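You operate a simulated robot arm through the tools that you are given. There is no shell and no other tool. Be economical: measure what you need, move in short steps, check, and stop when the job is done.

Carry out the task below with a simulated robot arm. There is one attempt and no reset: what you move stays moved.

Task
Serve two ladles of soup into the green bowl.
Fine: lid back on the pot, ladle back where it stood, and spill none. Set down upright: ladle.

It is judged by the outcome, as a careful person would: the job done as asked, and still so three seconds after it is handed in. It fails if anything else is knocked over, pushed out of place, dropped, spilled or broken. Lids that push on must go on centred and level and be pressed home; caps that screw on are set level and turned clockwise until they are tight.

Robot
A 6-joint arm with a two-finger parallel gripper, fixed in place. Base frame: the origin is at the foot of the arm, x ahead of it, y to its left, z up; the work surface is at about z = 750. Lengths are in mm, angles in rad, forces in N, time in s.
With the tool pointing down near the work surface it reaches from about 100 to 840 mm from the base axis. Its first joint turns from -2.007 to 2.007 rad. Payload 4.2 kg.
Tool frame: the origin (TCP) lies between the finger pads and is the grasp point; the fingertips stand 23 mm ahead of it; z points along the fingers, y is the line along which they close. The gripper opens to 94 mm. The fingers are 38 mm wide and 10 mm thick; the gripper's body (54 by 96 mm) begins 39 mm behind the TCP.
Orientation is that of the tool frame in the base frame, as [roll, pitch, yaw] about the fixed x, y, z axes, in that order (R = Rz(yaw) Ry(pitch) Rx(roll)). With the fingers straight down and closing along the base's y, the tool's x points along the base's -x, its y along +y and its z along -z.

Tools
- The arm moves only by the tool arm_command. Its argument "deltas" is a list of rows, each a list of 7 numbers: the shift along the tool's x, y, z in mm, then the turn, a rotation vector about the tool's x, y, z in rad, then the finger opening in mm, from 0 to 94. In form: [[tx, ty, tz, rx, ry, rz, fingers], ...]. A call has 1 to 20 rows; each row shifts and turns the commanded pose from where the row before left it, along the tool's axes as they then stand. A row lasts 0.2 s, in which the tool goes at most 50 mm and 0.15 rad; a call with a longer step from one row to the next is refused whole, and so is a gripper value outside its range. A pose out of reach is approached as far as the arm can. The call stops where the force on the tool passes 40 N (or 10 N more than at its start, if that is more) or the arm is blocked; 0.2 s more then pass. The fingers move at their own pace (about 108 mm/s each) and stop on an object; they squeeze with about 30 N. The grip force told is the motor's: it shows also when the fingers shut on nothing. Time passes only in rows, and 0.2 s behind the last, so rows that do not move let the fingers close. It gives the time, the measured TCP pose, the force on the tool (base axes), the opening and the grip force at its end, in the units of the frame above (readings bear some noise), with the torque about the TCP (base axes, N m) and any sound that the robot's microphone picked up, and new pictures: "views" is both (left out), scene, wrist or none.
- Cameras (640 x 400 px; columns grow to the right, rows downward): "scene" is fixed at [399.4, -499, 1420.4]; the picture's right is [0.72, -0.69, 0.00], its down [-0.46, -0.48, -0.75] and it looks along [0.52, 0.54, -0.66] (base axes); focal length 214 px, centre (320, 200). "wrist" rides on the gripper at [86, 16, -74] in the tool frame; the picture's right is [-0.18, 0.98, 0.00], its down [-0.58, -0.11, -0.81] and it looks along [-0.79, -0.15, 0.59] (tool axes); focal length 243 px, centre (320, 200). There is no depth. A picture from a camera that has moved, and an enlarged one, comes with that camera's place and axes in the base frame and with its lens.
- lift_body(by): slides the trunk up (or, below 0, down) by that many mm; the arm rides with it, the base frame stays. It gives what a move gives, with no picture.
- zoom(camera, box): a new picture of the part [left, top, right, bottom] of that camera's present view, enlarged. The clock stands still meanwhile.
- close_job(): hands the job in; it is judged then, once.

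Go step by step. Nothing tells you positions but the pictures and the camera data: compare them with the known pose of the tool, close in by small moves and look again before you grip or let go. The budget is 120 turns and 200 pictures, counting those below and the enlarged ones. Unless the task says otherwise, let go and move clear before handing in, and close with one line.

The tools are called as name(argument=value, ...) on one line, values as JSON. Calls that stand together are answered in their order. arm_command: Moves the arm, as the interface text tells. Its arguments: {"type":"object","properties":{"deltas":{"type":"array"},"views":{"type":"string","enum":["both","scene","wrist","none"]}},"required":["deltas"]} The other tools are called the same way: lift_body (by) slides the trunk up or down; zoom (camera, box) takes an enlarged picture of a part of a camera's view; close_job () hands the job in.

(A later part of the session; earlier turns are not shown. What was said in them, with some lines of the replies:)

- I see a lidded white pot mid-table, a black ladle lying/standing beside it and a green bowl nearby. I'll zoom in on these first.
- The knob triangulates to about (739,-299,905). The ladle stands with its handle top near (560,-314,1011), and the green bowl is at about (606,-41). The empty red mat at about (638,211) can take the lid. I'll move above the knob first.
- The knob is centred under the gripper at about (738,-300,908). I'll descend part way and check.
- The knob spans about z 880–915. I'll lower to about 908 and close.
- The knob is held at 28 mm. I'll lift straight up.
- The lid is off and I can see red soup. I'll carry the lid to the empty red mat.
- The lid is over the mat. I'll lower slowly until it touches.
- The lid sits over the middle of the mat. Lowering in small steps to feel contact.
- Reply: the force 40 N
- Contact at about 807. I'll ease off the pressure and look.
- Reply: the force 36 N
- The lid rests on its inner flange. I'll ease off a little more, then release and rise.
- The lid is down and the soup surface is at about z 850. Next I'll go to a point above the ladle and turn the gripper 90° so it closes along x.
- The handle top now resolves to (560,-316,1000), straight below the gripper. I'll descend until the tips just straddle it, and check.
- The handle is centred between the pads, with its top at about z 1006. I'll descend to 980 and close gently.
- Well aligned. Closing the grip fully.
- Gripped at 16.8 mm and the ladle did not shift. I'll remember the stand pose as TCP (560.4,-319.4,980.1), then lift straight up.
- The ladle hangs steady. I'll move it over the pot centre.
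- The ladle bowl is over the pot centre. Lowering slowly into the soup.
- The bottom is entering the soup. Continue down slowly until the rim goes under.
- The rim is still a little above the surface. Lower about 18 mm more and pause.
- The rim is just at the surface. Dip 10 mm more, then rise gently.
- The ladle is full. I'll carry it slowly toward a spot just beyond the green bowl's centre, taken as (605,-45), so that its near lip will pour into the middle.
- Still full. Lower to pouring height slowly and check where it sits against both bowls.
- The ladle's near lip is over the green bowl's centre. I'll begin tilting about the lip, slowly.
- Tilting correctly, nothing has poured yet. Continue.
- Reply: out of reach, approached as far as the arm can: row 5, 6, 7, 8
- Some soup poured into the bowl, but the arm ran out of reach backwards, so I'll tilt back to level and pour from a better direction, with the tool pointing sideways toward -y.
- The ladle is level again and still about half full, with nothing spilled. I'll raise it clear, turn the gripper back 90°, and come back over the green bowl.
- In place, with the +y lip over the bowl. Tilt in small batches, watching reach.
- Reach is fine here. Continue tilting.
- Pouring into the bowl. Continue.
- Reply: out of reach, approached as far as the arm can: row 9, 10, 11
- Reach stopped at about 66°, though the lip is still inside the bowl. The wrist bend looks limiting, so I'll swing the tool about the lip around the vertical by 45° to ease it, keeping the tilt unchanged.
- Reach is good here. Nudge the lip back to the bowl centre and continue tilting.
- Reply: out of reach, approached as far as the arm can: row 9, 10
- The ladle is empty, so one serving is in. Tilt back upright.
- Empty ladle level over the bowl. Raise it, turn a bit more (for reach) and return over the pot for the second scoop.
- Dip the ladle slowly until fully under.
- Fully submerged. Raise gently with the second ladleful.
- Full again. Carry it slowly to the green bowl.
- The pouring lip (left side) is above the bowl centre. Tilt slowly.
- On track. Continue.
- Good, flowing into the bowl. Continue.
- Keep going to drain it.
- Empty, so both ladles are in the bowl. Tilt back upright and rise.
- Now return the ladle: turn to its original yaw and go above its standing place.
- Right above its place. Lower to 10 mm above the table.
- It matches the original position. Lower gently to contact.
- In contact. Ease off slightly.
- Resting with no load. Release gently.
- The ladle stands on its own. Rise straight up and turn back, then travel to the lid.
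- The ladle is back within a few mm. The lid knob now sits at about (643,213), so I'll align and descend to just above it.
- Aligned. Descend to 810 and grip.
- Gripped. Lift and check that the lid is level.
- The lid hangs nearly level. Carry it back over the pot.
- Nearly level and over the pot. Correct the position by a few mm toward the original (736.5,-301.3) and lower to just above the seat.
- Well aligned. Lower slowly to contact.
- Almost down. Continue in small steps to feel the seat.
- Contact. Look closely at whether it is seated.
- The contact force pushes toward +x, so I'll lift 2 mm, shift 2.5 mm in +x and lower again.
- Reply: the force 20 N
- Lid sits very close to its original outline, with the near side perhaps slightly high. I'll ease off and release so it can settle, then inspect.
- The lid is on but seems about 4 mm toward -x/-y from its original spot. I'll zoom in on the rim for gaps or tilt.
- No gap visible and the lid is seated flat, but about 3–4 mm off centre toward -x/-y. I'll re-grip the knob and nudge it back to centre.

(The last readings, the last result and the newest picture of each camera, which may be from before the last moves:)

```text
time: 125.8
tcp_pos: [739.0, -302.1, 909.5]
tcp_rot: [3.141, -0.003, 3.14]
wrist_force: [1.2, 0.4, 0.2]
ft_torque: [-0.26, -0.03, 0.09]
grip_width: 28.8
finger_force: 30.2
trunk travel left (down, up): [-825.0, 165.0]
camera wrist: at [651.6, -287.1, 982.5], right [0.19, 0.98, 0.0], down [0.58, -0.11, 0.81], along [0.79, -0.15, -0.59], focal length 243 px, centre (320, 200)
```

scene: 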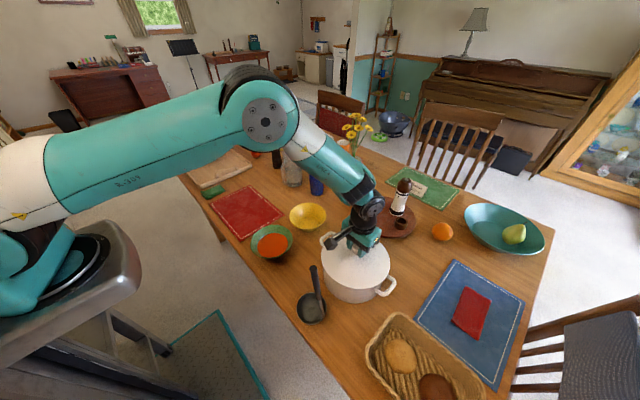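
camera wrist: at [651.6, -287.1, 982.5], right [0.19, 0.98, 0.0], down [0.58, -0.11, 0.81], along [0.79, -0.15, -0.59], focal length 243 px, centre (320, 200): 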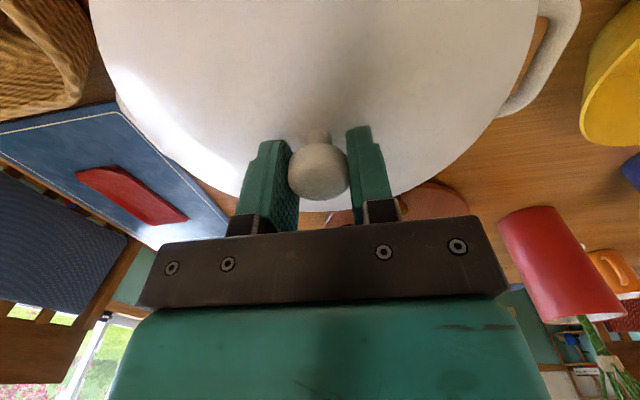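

The two views disagree slightly on tilt, so I'll release, back off and look at the lid edge-on with the wrist camera from lid height.

arm_command(deltas=[[0, 0, 0, 0, 0, 0, 34], [0, 0, 0, 0, 0, 0, 60], [0, 0, 0, 0, 0, 0, 60], [0, 0, -30, 0, 0, 0, 60], [0, 0, -40, 0, 0, 0, 60], [0, 0, -40, 0, 0, 0, 60], [0, 45, 0, 0, 0, 0, 60], [0, 45, 0, 0, 0, 0, 60], [0, 42, 0, 0, 0, 0, 60], [48, 0, 0, 0, 0, 0, 60], [48, 0, 0, 0, 0, 0, 60], [48, 0, 0, 0, 0, 0, 60], [48, 0, 0, 0, 0, 0, 60], [48, 0, 0, 0, 0, 0, 60], [0, 0, 45, 0, 0, 0, 60], [0, 0, 45, 0, 0, 0, 60], [0, 0, 45, 0, 0, 0, 60], [0, 0, 45, 0, 0, 0, 60], [0, 0, 15, 0, 0, 0, 60], [0, 0, 0, 0, 0, 0, 60]])

zoom(camera="wrist", box=[60, 0, 380, 160])

zoom(camera="scene", box=[240, 190, 420, 340])

```text
time: 130.0
tcp_pos: [499.1, -170.4, 825.2]
tcp_rot: [3.141, -0.003, 3.14]
wrist_force: [-0.3, -0.4, 0.1]
ft_torque: [0.03, -0.04, -0.01]
grip_width: 59.9
finger_force: 0.0
trunk travel left (down, up): [-825.0, 165.0]
camera wrist: at [411.7, -155.2, 897.8], right [0.19, 0.98, 0.0], down [0.58, -0.11, 0.81], along [0.79, -0.15, -0.59], focal length 243 px, centre (320, 200)
```

scene: 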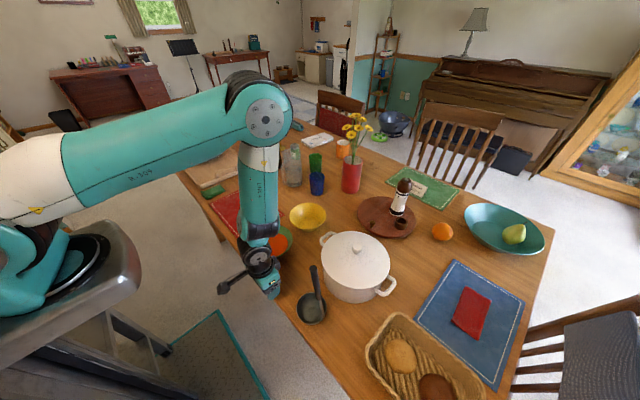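
wrist: 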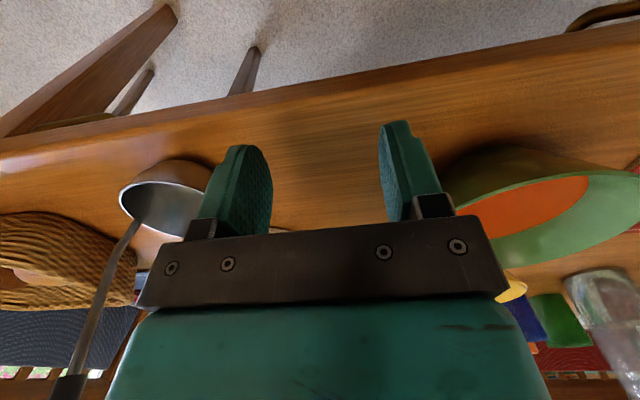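

```text
2.00 times, centred on (220, 80) of wrist
camera zoom: at [411.7, -155.2, 897.8], right [0.19, 0.98, 0.0], down [0.58, -0.11, 0.81], along [0.79, -0.15, -0.59], focal length 485 px, centre (520, 440)
```

zoom: 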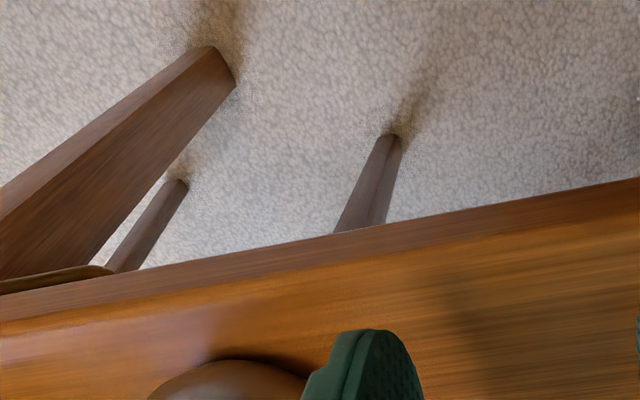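

```text
2.67 times, centred on (330, 265) of scene
camera zoom: at [399.4, -499.0, 1420.4], right [0.72, -0.69, 0.0], down [-0.46, -0.48, -0.75], along [0.52, 0.54, -0.66], focal length 572 px, centre (293, 27)
```

zoom: 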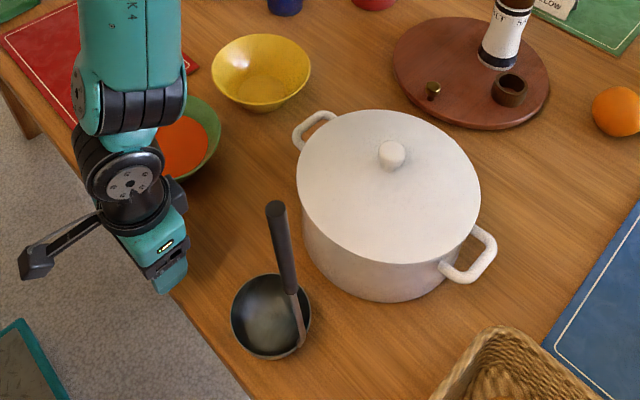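

The gripper blocks a level view from there. I'll raise to get a roughly 30° view of the pot's near rim between the fingers, staying clear of the ladle.

arm_command(deltas=[[0, 0, -45, 0, 0, 0, 94], [9, 0, -45, 0, 0, 0, 94], [0, -20, -40, 0, 0, 0, 94], [0, -45, 0, 0, 0, 0, 94], [0, 0, 0, 0, 0, 0, 94]], views="wrist")

zoom(camera="wrist", box=[200, 80, 440, 240])

```text
time: 131.2
tcp_pos: [489.1, -235.1, 954.3]
tcp_rot: [-3.141, -0.002, 3.141]
wrist_force: [0.3, 0.7, -0.3]
ft_torque: [0.02, -0.02, -0.01]
grip_width: 94.2
finger_force: 0.0
trunk travel left (down, up): [-825.0, 165.0]
camera wrist: at [402.6, -219.8, 1027.6], right [0.19, 0.98, 0.0], down [0.58, -0.11, 0.81], along [0.79, -0.15, -0.59], focal length 243 px, centre (320, 200)
```

wrist: 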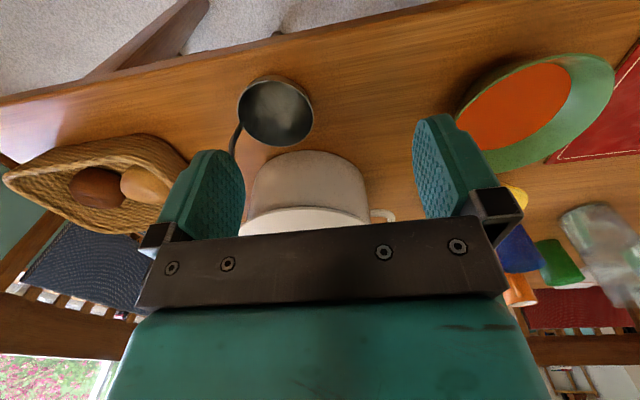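

```text
2.50 times, centred on (320, 160) of wrist
camera zoom: at [402.6, -219.8, 1027.6], right [0.19, 0.98, 0.0], down [0.58, -0.11, 0.81], along [0.79, -0.15, -0.59], focal length 606 px, centre (320, 300)
```

zoom: 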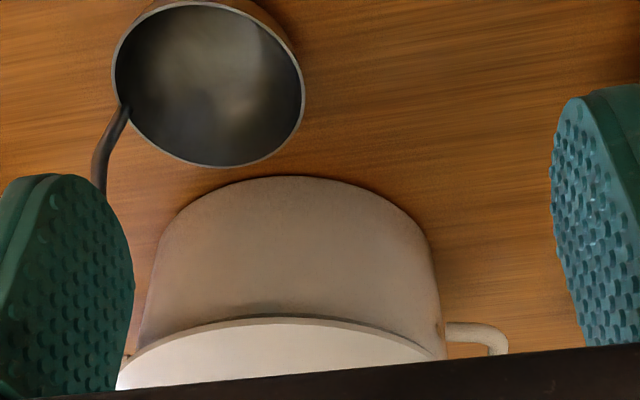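

I'll magnify that rim.

zoom(camera="wrist", box=[235, 195, 325, 240])

zoom(camera="wrist", box=[310, 185, 400, 235])

```text
7.11 times, centred on (280, 218) of wrist
camera zoom: at [402.6, -219.8, 1027.6], right [0.19, 0.98, 0.0], down [0.58, -0.11, 0.81], along [0.79, -0.15, -0.59], focal length 1725 px, centre (604, 76)
```

zoom: 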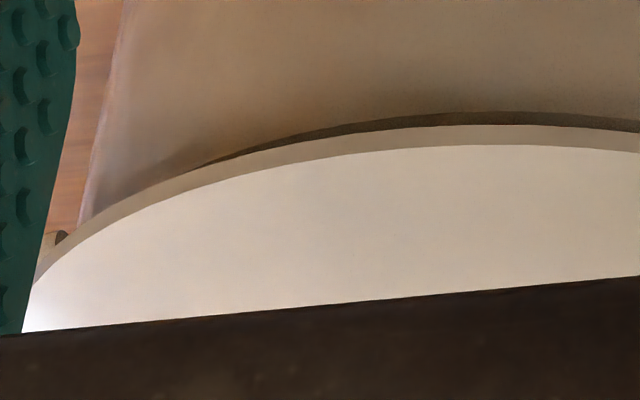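

```text
7.11 times, centred on (355, 210) of wrist
camera zoom: at [402.6, -219.8, 1027.6], right [0.19, 0.98, 0.0], down [0.58, -0.11, 0.81], along [0.79, -0.15, -0.59], focal length 1725 px, centre (71, 129)
```

zoom: 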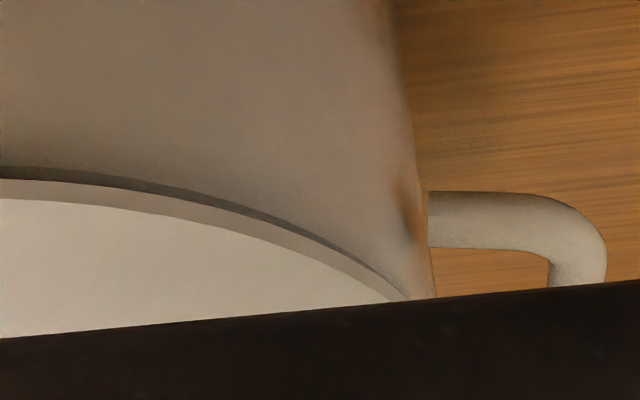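

There is a thin dark gap on the near side, and the lid overhangs on -y while inset on +y. So it's off by about 5 mm in -y and not fully home. I'll go back to the knob, re-grip, lift and recentre it.

arm_command(deltas=[[0, 0, -45, 0, 0, 0, 60], [0, 0, -45, 0, 0, 0, 60], [-48, 0, 0, 0, 0, 0, 60], [-48, 0, 0, 0, 0, 0, 60], [-48, -10, 0, 0, 0, 0, 60], [-46, -16, 0, 0, 0, 0, 60], [-40, -26, 0, 0, 0, 0, 60], [-19, -15.5, 0, 0, 0, 0, 60], [0, 0, 44, 0, 0, 0, 60], [0, 0, 44, 0, 0, 0, 60], [0, 0, 22, 0, 0, 0, 60], [0, 0, 0, 0, 0, 0, 60]], views="wrist")

```text
time: 133.8
tcp_pos: [738.4, -302.6, 934.4]
tcp_rot: [-3.141, -0.002, 3.139]
wrist_force: [-0.5, -0.1, -0.5]
ft_torque: [0.01, -0.01, 0.02]
grip_width: 60.1
finger_force: 0.1
trunk travel left (down, up): [-825.0, 165.0]
camera wrist: at [651.5, -288.0, 1006.9], right [0.19, 0.98, 0.0], down [0.58, -0.11, 0.81], along [0.79, -0.15, -0.59], focal length 243 px, centre (320, 200)
```

wrist: 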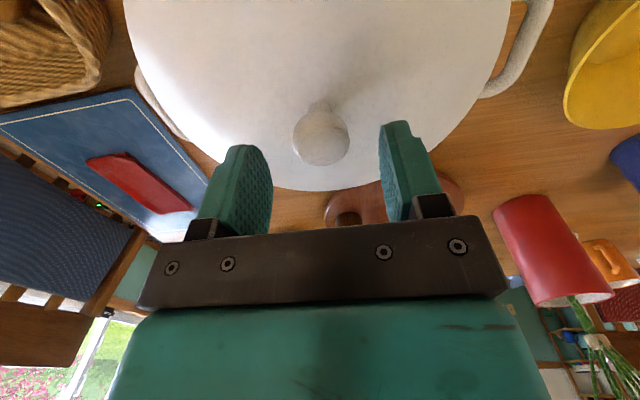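

Re-grip the knob, lift 8 mm, shift +y 4 mm, and level the near-up tilt slightly.

arm_command(deltas=[[0, 0, 15, 0, 0, 0, 60], [0, 0, 11, 0, 0, 0, 60], [0, 0, 0, 0, 0, 0, 40], [0, 0, 0, 0, 0, 0, 30], [0, 0, 0, 0, 0, 0, 10], [0, 0, 0, 0, 0, 0, 10], [0, 0, -6, 0, 0, 0, 10], [0, 0, -6, 0, 0, 0, 10], [0, 0, 0, 0, 0, 0, 10]])

zoom(camera="scene", box=[315, 225, 405, 310])

```text
time: 135.8
tcp_pos: [738.9, -304.2, 920.1]
tcp_rot: [-3.14, -0.003, 3.14]
wrist_force: [0.2, 0.3, -4.8]
ft_torque: [-0.02, 0.0, -0.01]
grip_width: 28.5
finger_force: 29.3
trunk travel left (down, up): [-825.0, 165.0]
camera wrist: at [652.0, -287.9, 993.5], right [0.19, 0.98, 0.0], down [0.58, -0.11, 0.8], along [0.79, -0.15, -0.59], focal length 243 px, centre (320, 200)
```

scene: 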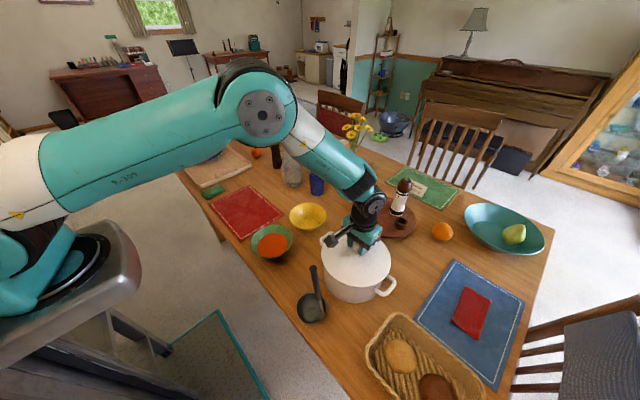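
wrist: 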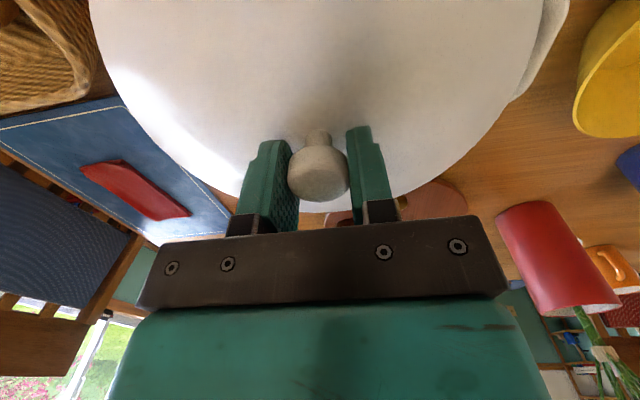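

```text
4.71 times, centred on (360, 268) of scene
camera zoom: at [399.4, -499.0, 1420.4], right [0.72, -0.69, 0.0], down [-0.46, -0.48, -0.75], along [0.52, 0.54, -0.66], focal length 1009 px, centre (132, -118)
```

zoom: 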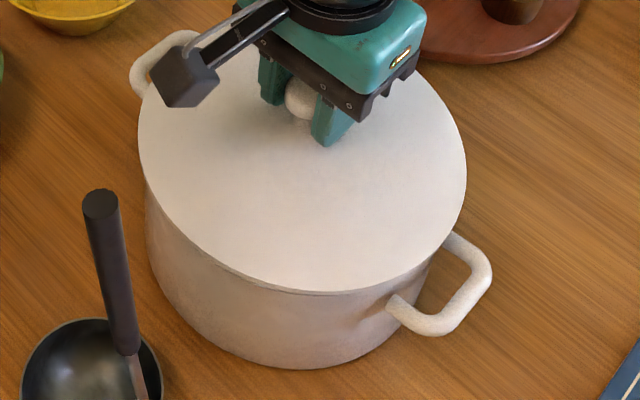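

The held lid is tilted about 0.1 rad near-side-up relative to its original grasp. I'll raise a bit, rotate the tool to level it, and place its centre at the original spot.

arm_command(deltas=[[0, 0, -10, 0, 0, 0, 10], [1, 0.8, 0, -0.025, -0.05, 0, 10], [1, 0.9, 0, -0.025, -0.05, 0, 10], [0, 0, 0, 0, 0, 0, 10]])

zoom(camera="scene", box=[315, 225, 405, 310])

```text
time: 136.8
tcp_pos: [736.4, -301.1, 930.0]
tcp_rot: [3.091, 0.098, 3.138]
wrist_force: [0.1, 0.0, -4.2]
ft_torque: [-0.01, -0.03, 0.02]
grip_width: 28.3
finger_force: 29.7
trunk travel left (down, up): [-825.0, 165.0]
camera wrist: at [642.6, -289.5, 995.0], right [0.18, 0.98, 0.07], down [0.5, -0.15, 0.85], along [0.85, -0.12, -0.52], focal length 243 px, centre (320, 200)
```

scene: 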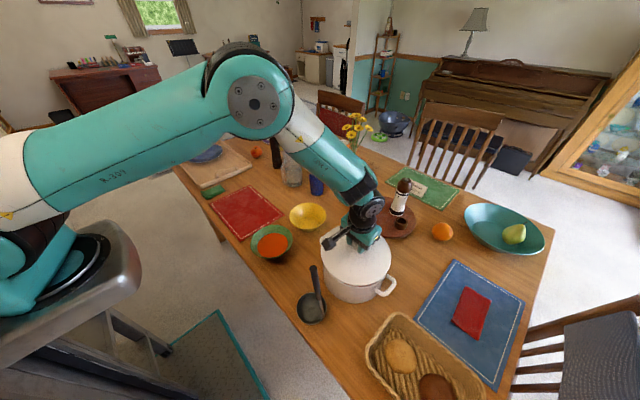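
wrist: 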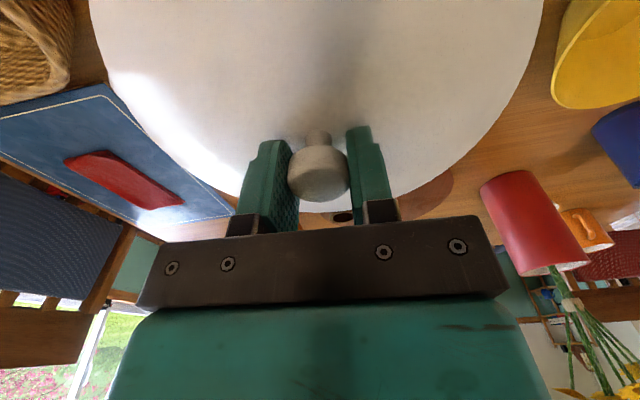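

```text
4.71 times, centred on (360, 268) of scene
camera zoom: at [399.4, -499.0, 1420.4], right [0.72, -0.69, 0.0], down [-0.46, -0.48, -0.75], along [0.52, 0.54, -0.66], focal length 1009 px, centre (132, -118)
```

zoom: 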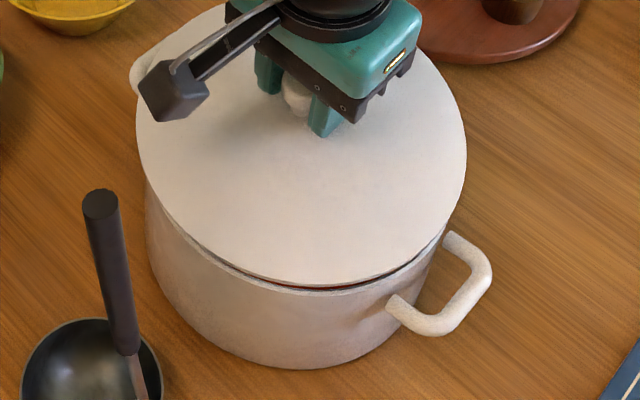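

The lid is now level by projection and centred. Lower straight down to contact.

arm_command(deltas=[[1, -0.5, 9.9, 0, 0, 0, 10], [0.5, -0.25, 5, 0, 0, 0, 10], [0.2, -0.1, 2, 0, 0, 0, 10], [0.2, -0.1, 2, 0, 0, 0, 10], [0, 0, 0, 0, 0, 0, 10]])

zoom(camera="scene", box=[315, 225, 405, 310])

```text
time: 138.0
tcp_pos: [736.6, -301.5, 912.6]
tcp_rot: [3.093, 0.099, 3.138]
wrist_force: [3.0, 2.2, 9.3]
ft_torque: [-0.5, 0.78, 0.01]
grip_width: 28.7
finger_force: 30.4
trunk travel left (down, up): [-825.0, 165.0]
camera wrist: at [642.8, -289.5, 976.6], right [0.18, 0.98, 0.07], down [0.5, -0.15, 0.85], along [0.85, -0.12, -0.52], focal length 243 px, centre (320, 200)
```

scene: 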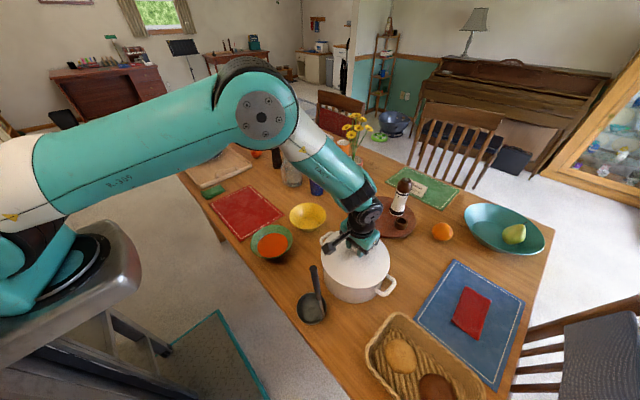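
wrist: 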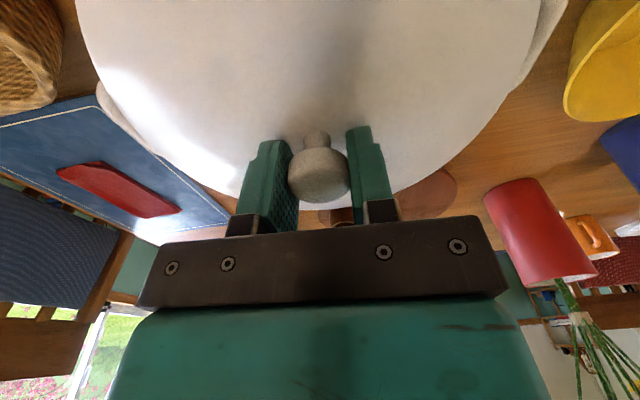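

```text
4.71 times, centred on (360, 268) of scene
camera zoom: at [399.4, -499.0, 1420.4], right [0.72, -0.69, 0.0], down [-0.46, -0.48, -0.75], along [0.52, 0.54, -0.66], focal length 1009 px, centre (132, -118)
```

zoom: 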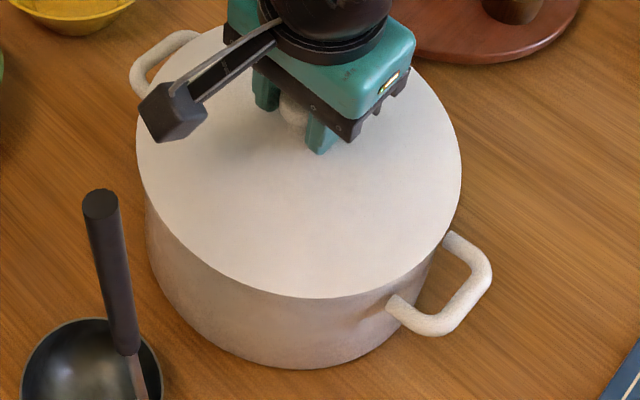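

Contact is at the near-left edge again (-x,-y), so the lid still needs to go +x,+y. I'll lift slightly, shift (+2.5,+2.5) and lower again while reading forces.

arm_command(deltas=[[-0.3, 0.15, -3, 0, 0, 0, 10], [-2.5, 2.5, 0, 0, 0, 0, 10], [0.15, -0.1, 1.5, 0, 0, 0, 10], [0.15, -0.1, 1.5, 0, 0, 0, 10], [0.1, -0.05, 1, 0, 0, 0, 10], [0, 0, 0, 0, 0, 0, 10]], views="none")

```text
time: 139.4
tcp_pos: [740.3, -298.3, 910.0]
tcp_rot: [3.091, 0.097, 3.137]
wrist_force: [0.4, -0.4, -3.1]
ft_torque: [-0.04, 0.0, 0.0]
grip_width: 28.1
finger_force: 29.8
trunk travel left (down, up): [-825.0, 165.0]
```

No contact now, lower than before, so it cleared the rim. Continue down.

arm_command(deltas=[[0.15, -0.1, 1.5, 0, 0, 0, 10], [0.15, -0.1, 1.5, 0, 0, 0, 10], [0, 0, 0, 0, 0, 0, 10]], views="none")

```text
time: 140.2
tcp_pos: [740.0, -298.5, 908.4]
tcp_rot: [3.092, 0.1, 3.138]
wrist_force: [3.9, -1.8, 8.2]
ft_torque: [0.0, 0.78, 0.1]
grip_width: 28.6
finger_force: 30.3
trunk travel left (down, up): [-825.0, 165.0]
```

Contact now only on the -x side. Another small shift +x.

arm_command(deltas=[[-0.3, 0.15, -3, 0, 0, 0, 10], [-2.5, 0, 0, 0, 0, 0, 10], [0.15, -0.1, 1.5, 0, 0, 0, 10], [0.15, -0.1, 1.5, 0, 0, 0, 10], [0, 0, 0, 0, 0, 0, 10]])

zoom(camera="scene", box=[315, 225, 405, 310])

```text
time: 141.4
tcp_pos: [740.8, -299.3, 907.6]
tcp_rot: [3.089, 0.097, 3.14]
wrist_force: [-0.1, 1.7, -0.3]
ft_torque: [-0.34, 0.02, -0.03]
grip_width: 28.3
finger_force: 29.7
trunk travel left (down, up): [-825.0, 165.0]
camera wrist: at [648.2, -287.4, 972.8], right [0.18, 0.98, 0.07], down [0.5, -0.15, 0.85], along [0.85, -0.12, -0.52], focal length 243 px, centre (320, 200)
```

scene: 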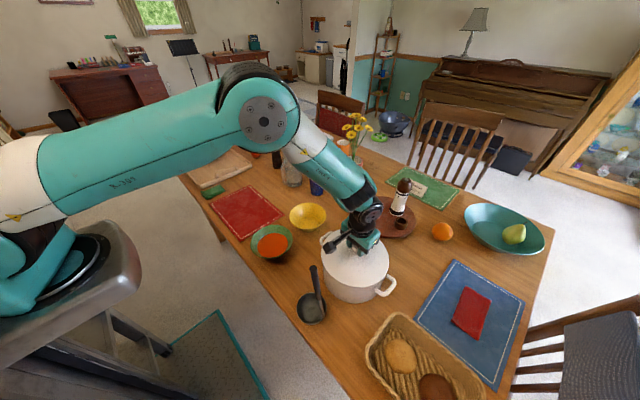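
wrist: 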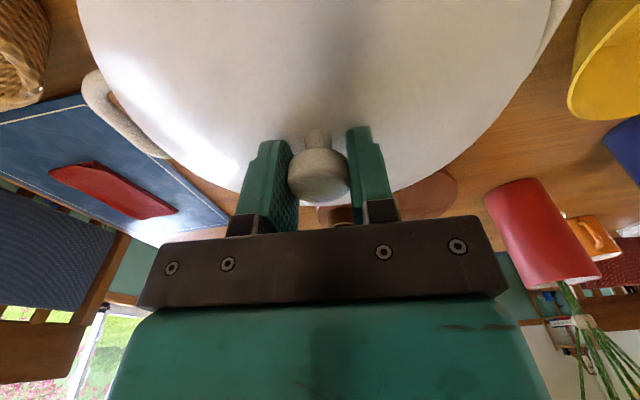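

```text
4.71 times, centred on (360, 268) of scene
camera zoom: at [399.4, -499.0, 1420.4], right [0.72, -0.69, 0.0], down [-0.46, -0.48, -0.75], along [0.52, 0.54, -0.66], focal length 1009 px, centre (132, -118)
```

zoom: 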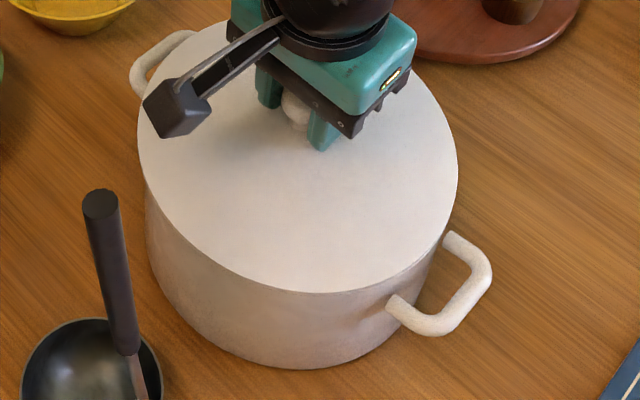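

Now nearly unloaded, but the lid appears about 3–4 mm too far in +y. Shift -y 3 mm and lower.

arm_command(deltas=[[-0.2, 0.1, -2, 0, 0, 0, 10], [0, -3, 0, 0, 0, 0, 10], [0.15, -0.1, 1.5, 0, 0, 0, 10], [0.1, -0.05, 1, 0, 0, 0, 10], [0, 0, 0, 0, 0, 0, 10]], views="none")

zoom(camera="scene", box=[315, 225, 405, 310])

```text
time: 142.6
tcp_pos: [742.0, -302.1, 907.5]
tcp_rot: [3.091, 0.099, 3.139]
wrist_force: [0.9, 1.4, 1.8]
ft_torque: [-0.4, -0.01, -0.01]
grip_width: 28.3
finger_force: 30.0
trunk travel left (down, up): [-825.0, 165.0]
```

```text
4.71 times, centred on (360, 268) of scene
camera zoom: at [399.4, -499.0, 1420.4], right [0.72, -0.69, 0.0], down [-0.46, -0.48, -0.75], along [0.52, 0.54, -0.66], focal length 1009 px, centre (132, -118)
```

zoom: 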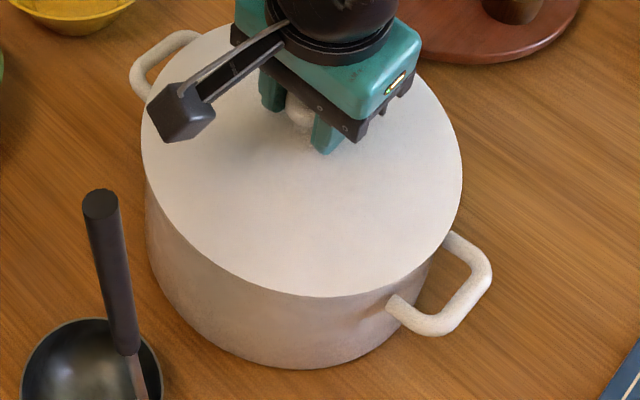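

The outline now matches the original. Release, rise, and re-level the tool.

arm_command(deltas=[[0, 0, 0, 0, 0, 0, 32], [0, 0, 0, 0, 0, 0, 40], [0, 0, 0, 0, 0, 0, 60], [-2, 1, -20, 0, 0, 0, 60], [-3, 1.5, -30, 0, 0, 0, 60], [0, 0, -20, 0.025, 0.05, 0, 60], [0, 0, -20, 0.025, 0.05, 0, 60], [0, 0, 0, 0, 0, 0, 60]])

zoom(camera="scene", box=[315, 225, 405, 310])

zoom(camera="scene", box=[240, 190, 420, 340])

```text
time: 144.4
tcp_pos: [738.3, -303.4, 998.5]
tcp_rot: [3.141, -0.002, 3.141]
wrist_force: [0.1, 0.8, -0.4]
ft_torque: [0.02, -0.04, 0.0]
grip_width: 59.7
finger_force: 0.0
trunk travel left (down, up): [-825.0, 165.0]
camera wrist: at [652.6, -288.2, 1070.5], right [0.19, 0.98, 0.0], down [0.58, -0.11, 0.8], along [0.79, -0.15, -0.59], focal length 243 px, centre (320, 200)
```

scene: 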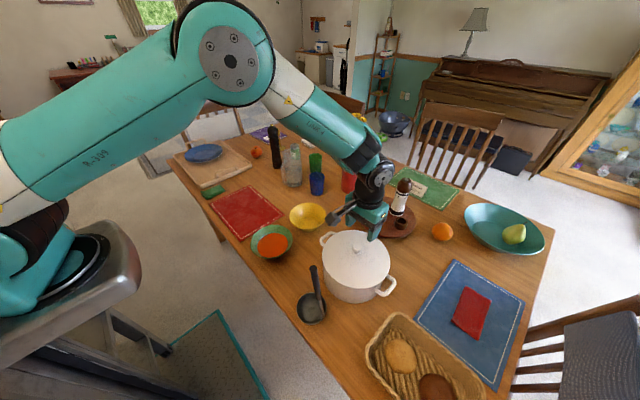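
wrist: 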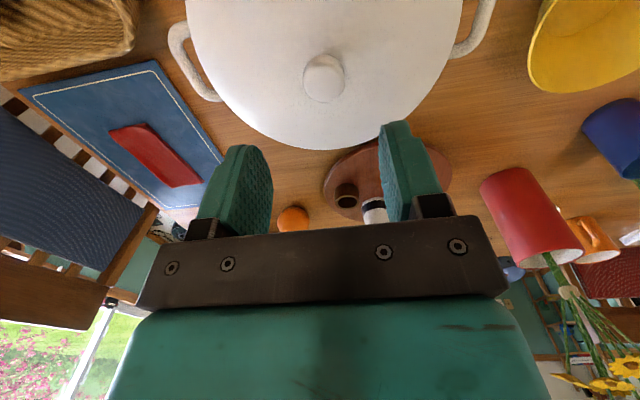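

```text
4.71 times, centred on (360, 268) of scene
camera zoom: at [399.4, -499.0, 1420.4], right [0.72, -0.69, 0.0], down [-0.46, -0.48, -0.75], along [0.52, 0.54, -0.66], focal length 1009 px, centre (132, -118)
```

zoom: 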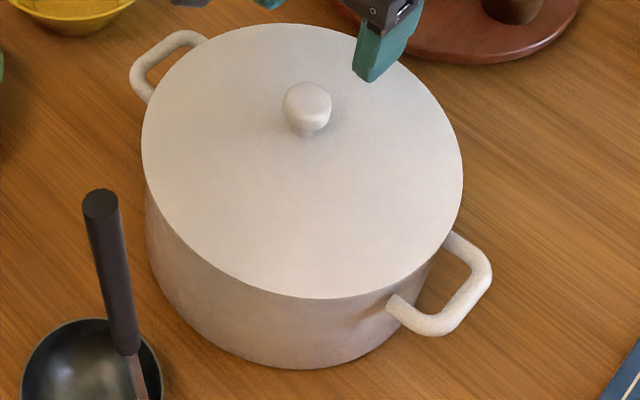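

```text
2.67 times, centred on (330, 265) of scene
camera zoom: at [399.4, -499.0, 1420.4], right [0.72, -0.69, 0.0], down [-0.46, -0.48, -0.75], along [0.52, 0.54, -0.66], focal length 572 px, centre (293, 27)
```

zoom: 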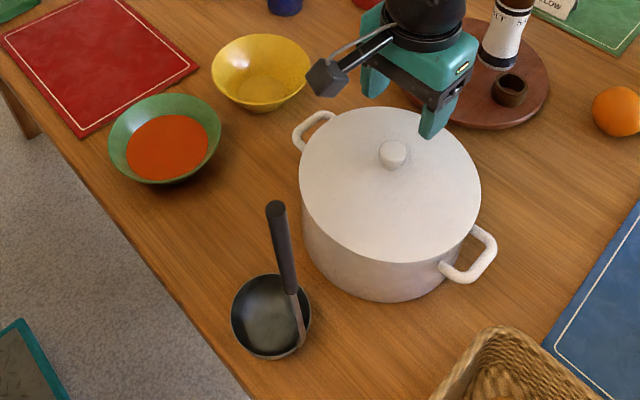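

The outline now matches the original within a pixel, both handles look symmetric, and the knob is upright. I'll confirm the rim from the side viewpoint used before.

arm_command(deltas=[[0, 20, -35, 0, 0, 0, 94], [0, 45, -10, 0, 0, 0, 94], [48, 3, 0, 0, 0, 0, 94], [48, 0, 0, 0, 0, 0, 94], [48, 0, 0, 0, 0, 0, 94], [48, 0, 0, 0, 0, 0, 94], [48, 0, 0, 0, 0, 0, 94], [9, 0, 0, 0, 0, 0, 94], [0, 0, 45, 0, 0, 0, 94], [0, 0, 44, 0, 0, 0, 94], [0, 0, 0, 0, 0, 0, 94]], views="none")

zoom(camera="wrist", box=[235, 195, 325, 240])

zoom(camera="wrist", box=[310, 185, 400, 235])

```text
time: 146.8
tcp_pos: [489.9, -235.3, 953.2]
tcp_rot: [-3.14, -0.002, 3.14]
wrist_force: [-0.4, 0.3, -0.9]
ft_torque: [0.04, -0.03, 0.0]
grip_width: 93.7
finger_force: 0.0
trunk travel left (down, up): [-825.0, 165.0]
```

```text
7.11 times, centred on (280, 218) of wrist
camera zoom: at [403.0, -220.4, 1026.1], right [0.19, 0.98, 0.0], down [0.58, -0.11, 0.81], along [0.79, -0.15, -0.59], focal length 1725 px, centre (604, 76)
```

zoom: 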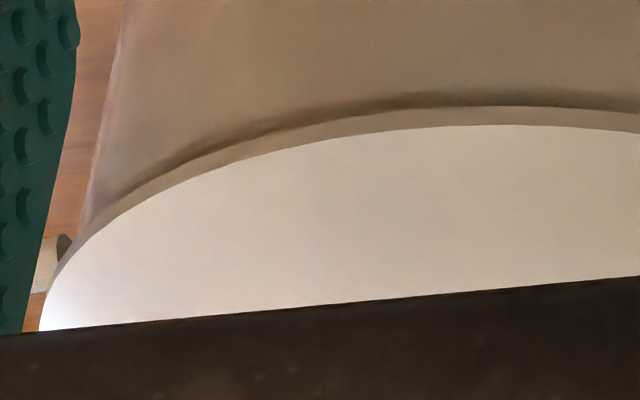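

```text
7.11 times, centred on (355, 210) of wrist
camera zoom: at [403.0, -220.4, 1026.1], right [0.19, 0.98, 0.0], down [0.58, -0.11, 0.81], along [0.79, -0.15, -0.59], focal length 1725 px, centre (71, 129)
```

zoom: 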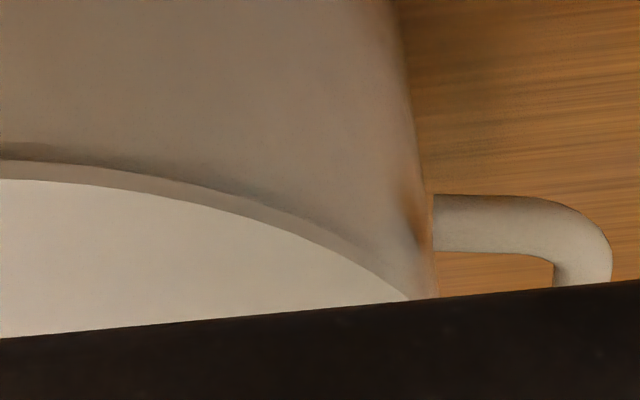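

The dark gap is gone and the lid is flush and centred. I'll move the arm up clear and do a last check.

arm_command(deltas=[[0, 20, -45, 0, 0, 0, 94], [0, 20, -45, 0, 0, 0, 94], [0, 20, -45, 0, 0, 0, 94], [0, 0, -45, 0, 0, 0, 94], [0, 0, -45, 0, 0, 0, 94], [0, 0, 0, 0, 0, 0, 94]])

zoom(camera="scene", box=[190, 150, 430, 350])

```text
time: 148.2
tcp_pos: [490.5, -177.0, 1178.5]
tcp_rot: [-3.142, -0.001, 3.14]
wrist_force: [-0.5, -0.1, -0.5]
ft_torque: [-0.01, 0.0, 0.0]
grip_width: 93.9
finger_force: 0.0
trunk travel left (down, up): [-825.0, 165.0]
camera wrist: at [404.2, -161.2, 1251.7], right [0.19, 0.98, 0.0], down [0.58, -0.11, 0.81], along [0.79, -0.15, -0.59], focal length 243 px, centre (320, 200)
```

scene: 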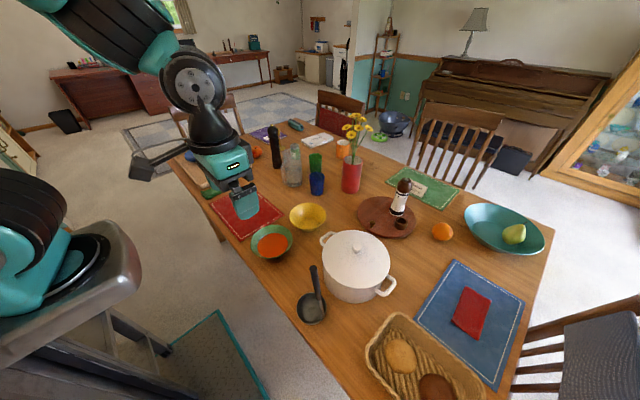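
wrist: 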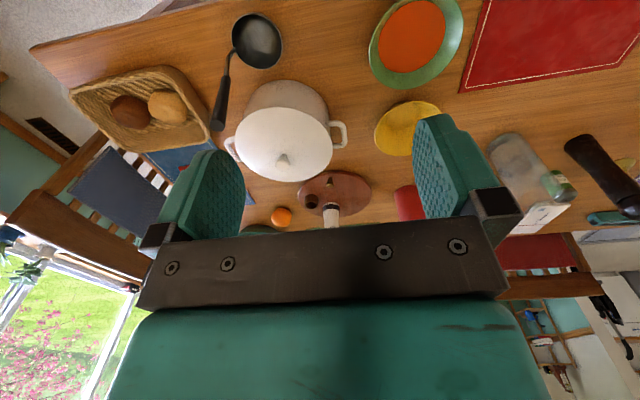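

```text
2.00 times, centred on (310, 250) of scene
camera zoom: at [399.4, -499.0, 1420.4], right [0.72, -0.69, 0.0], down [-0.46, -0.48, -0.75], along [0.52, 0.54, -0.66], focal length 429 px, centre (340, 100)
```

zoom: 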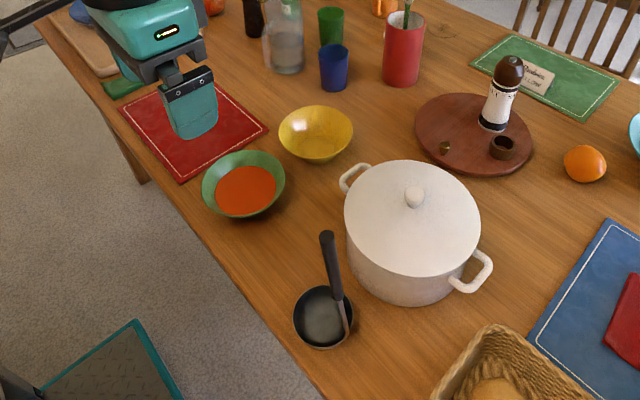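

Soup is in the green bowl, the lid is seated, the ladle is upright in its place, and no spill shows on the table or mats. Handing in.

close_job()

```text
The job is handed in.
```

I poured two ladles of soup into the green bowl and put the lid back on the pot, centred and flush. The ladle stands upright within a few millimetres of where it was, and no spill shows in the final pictures.
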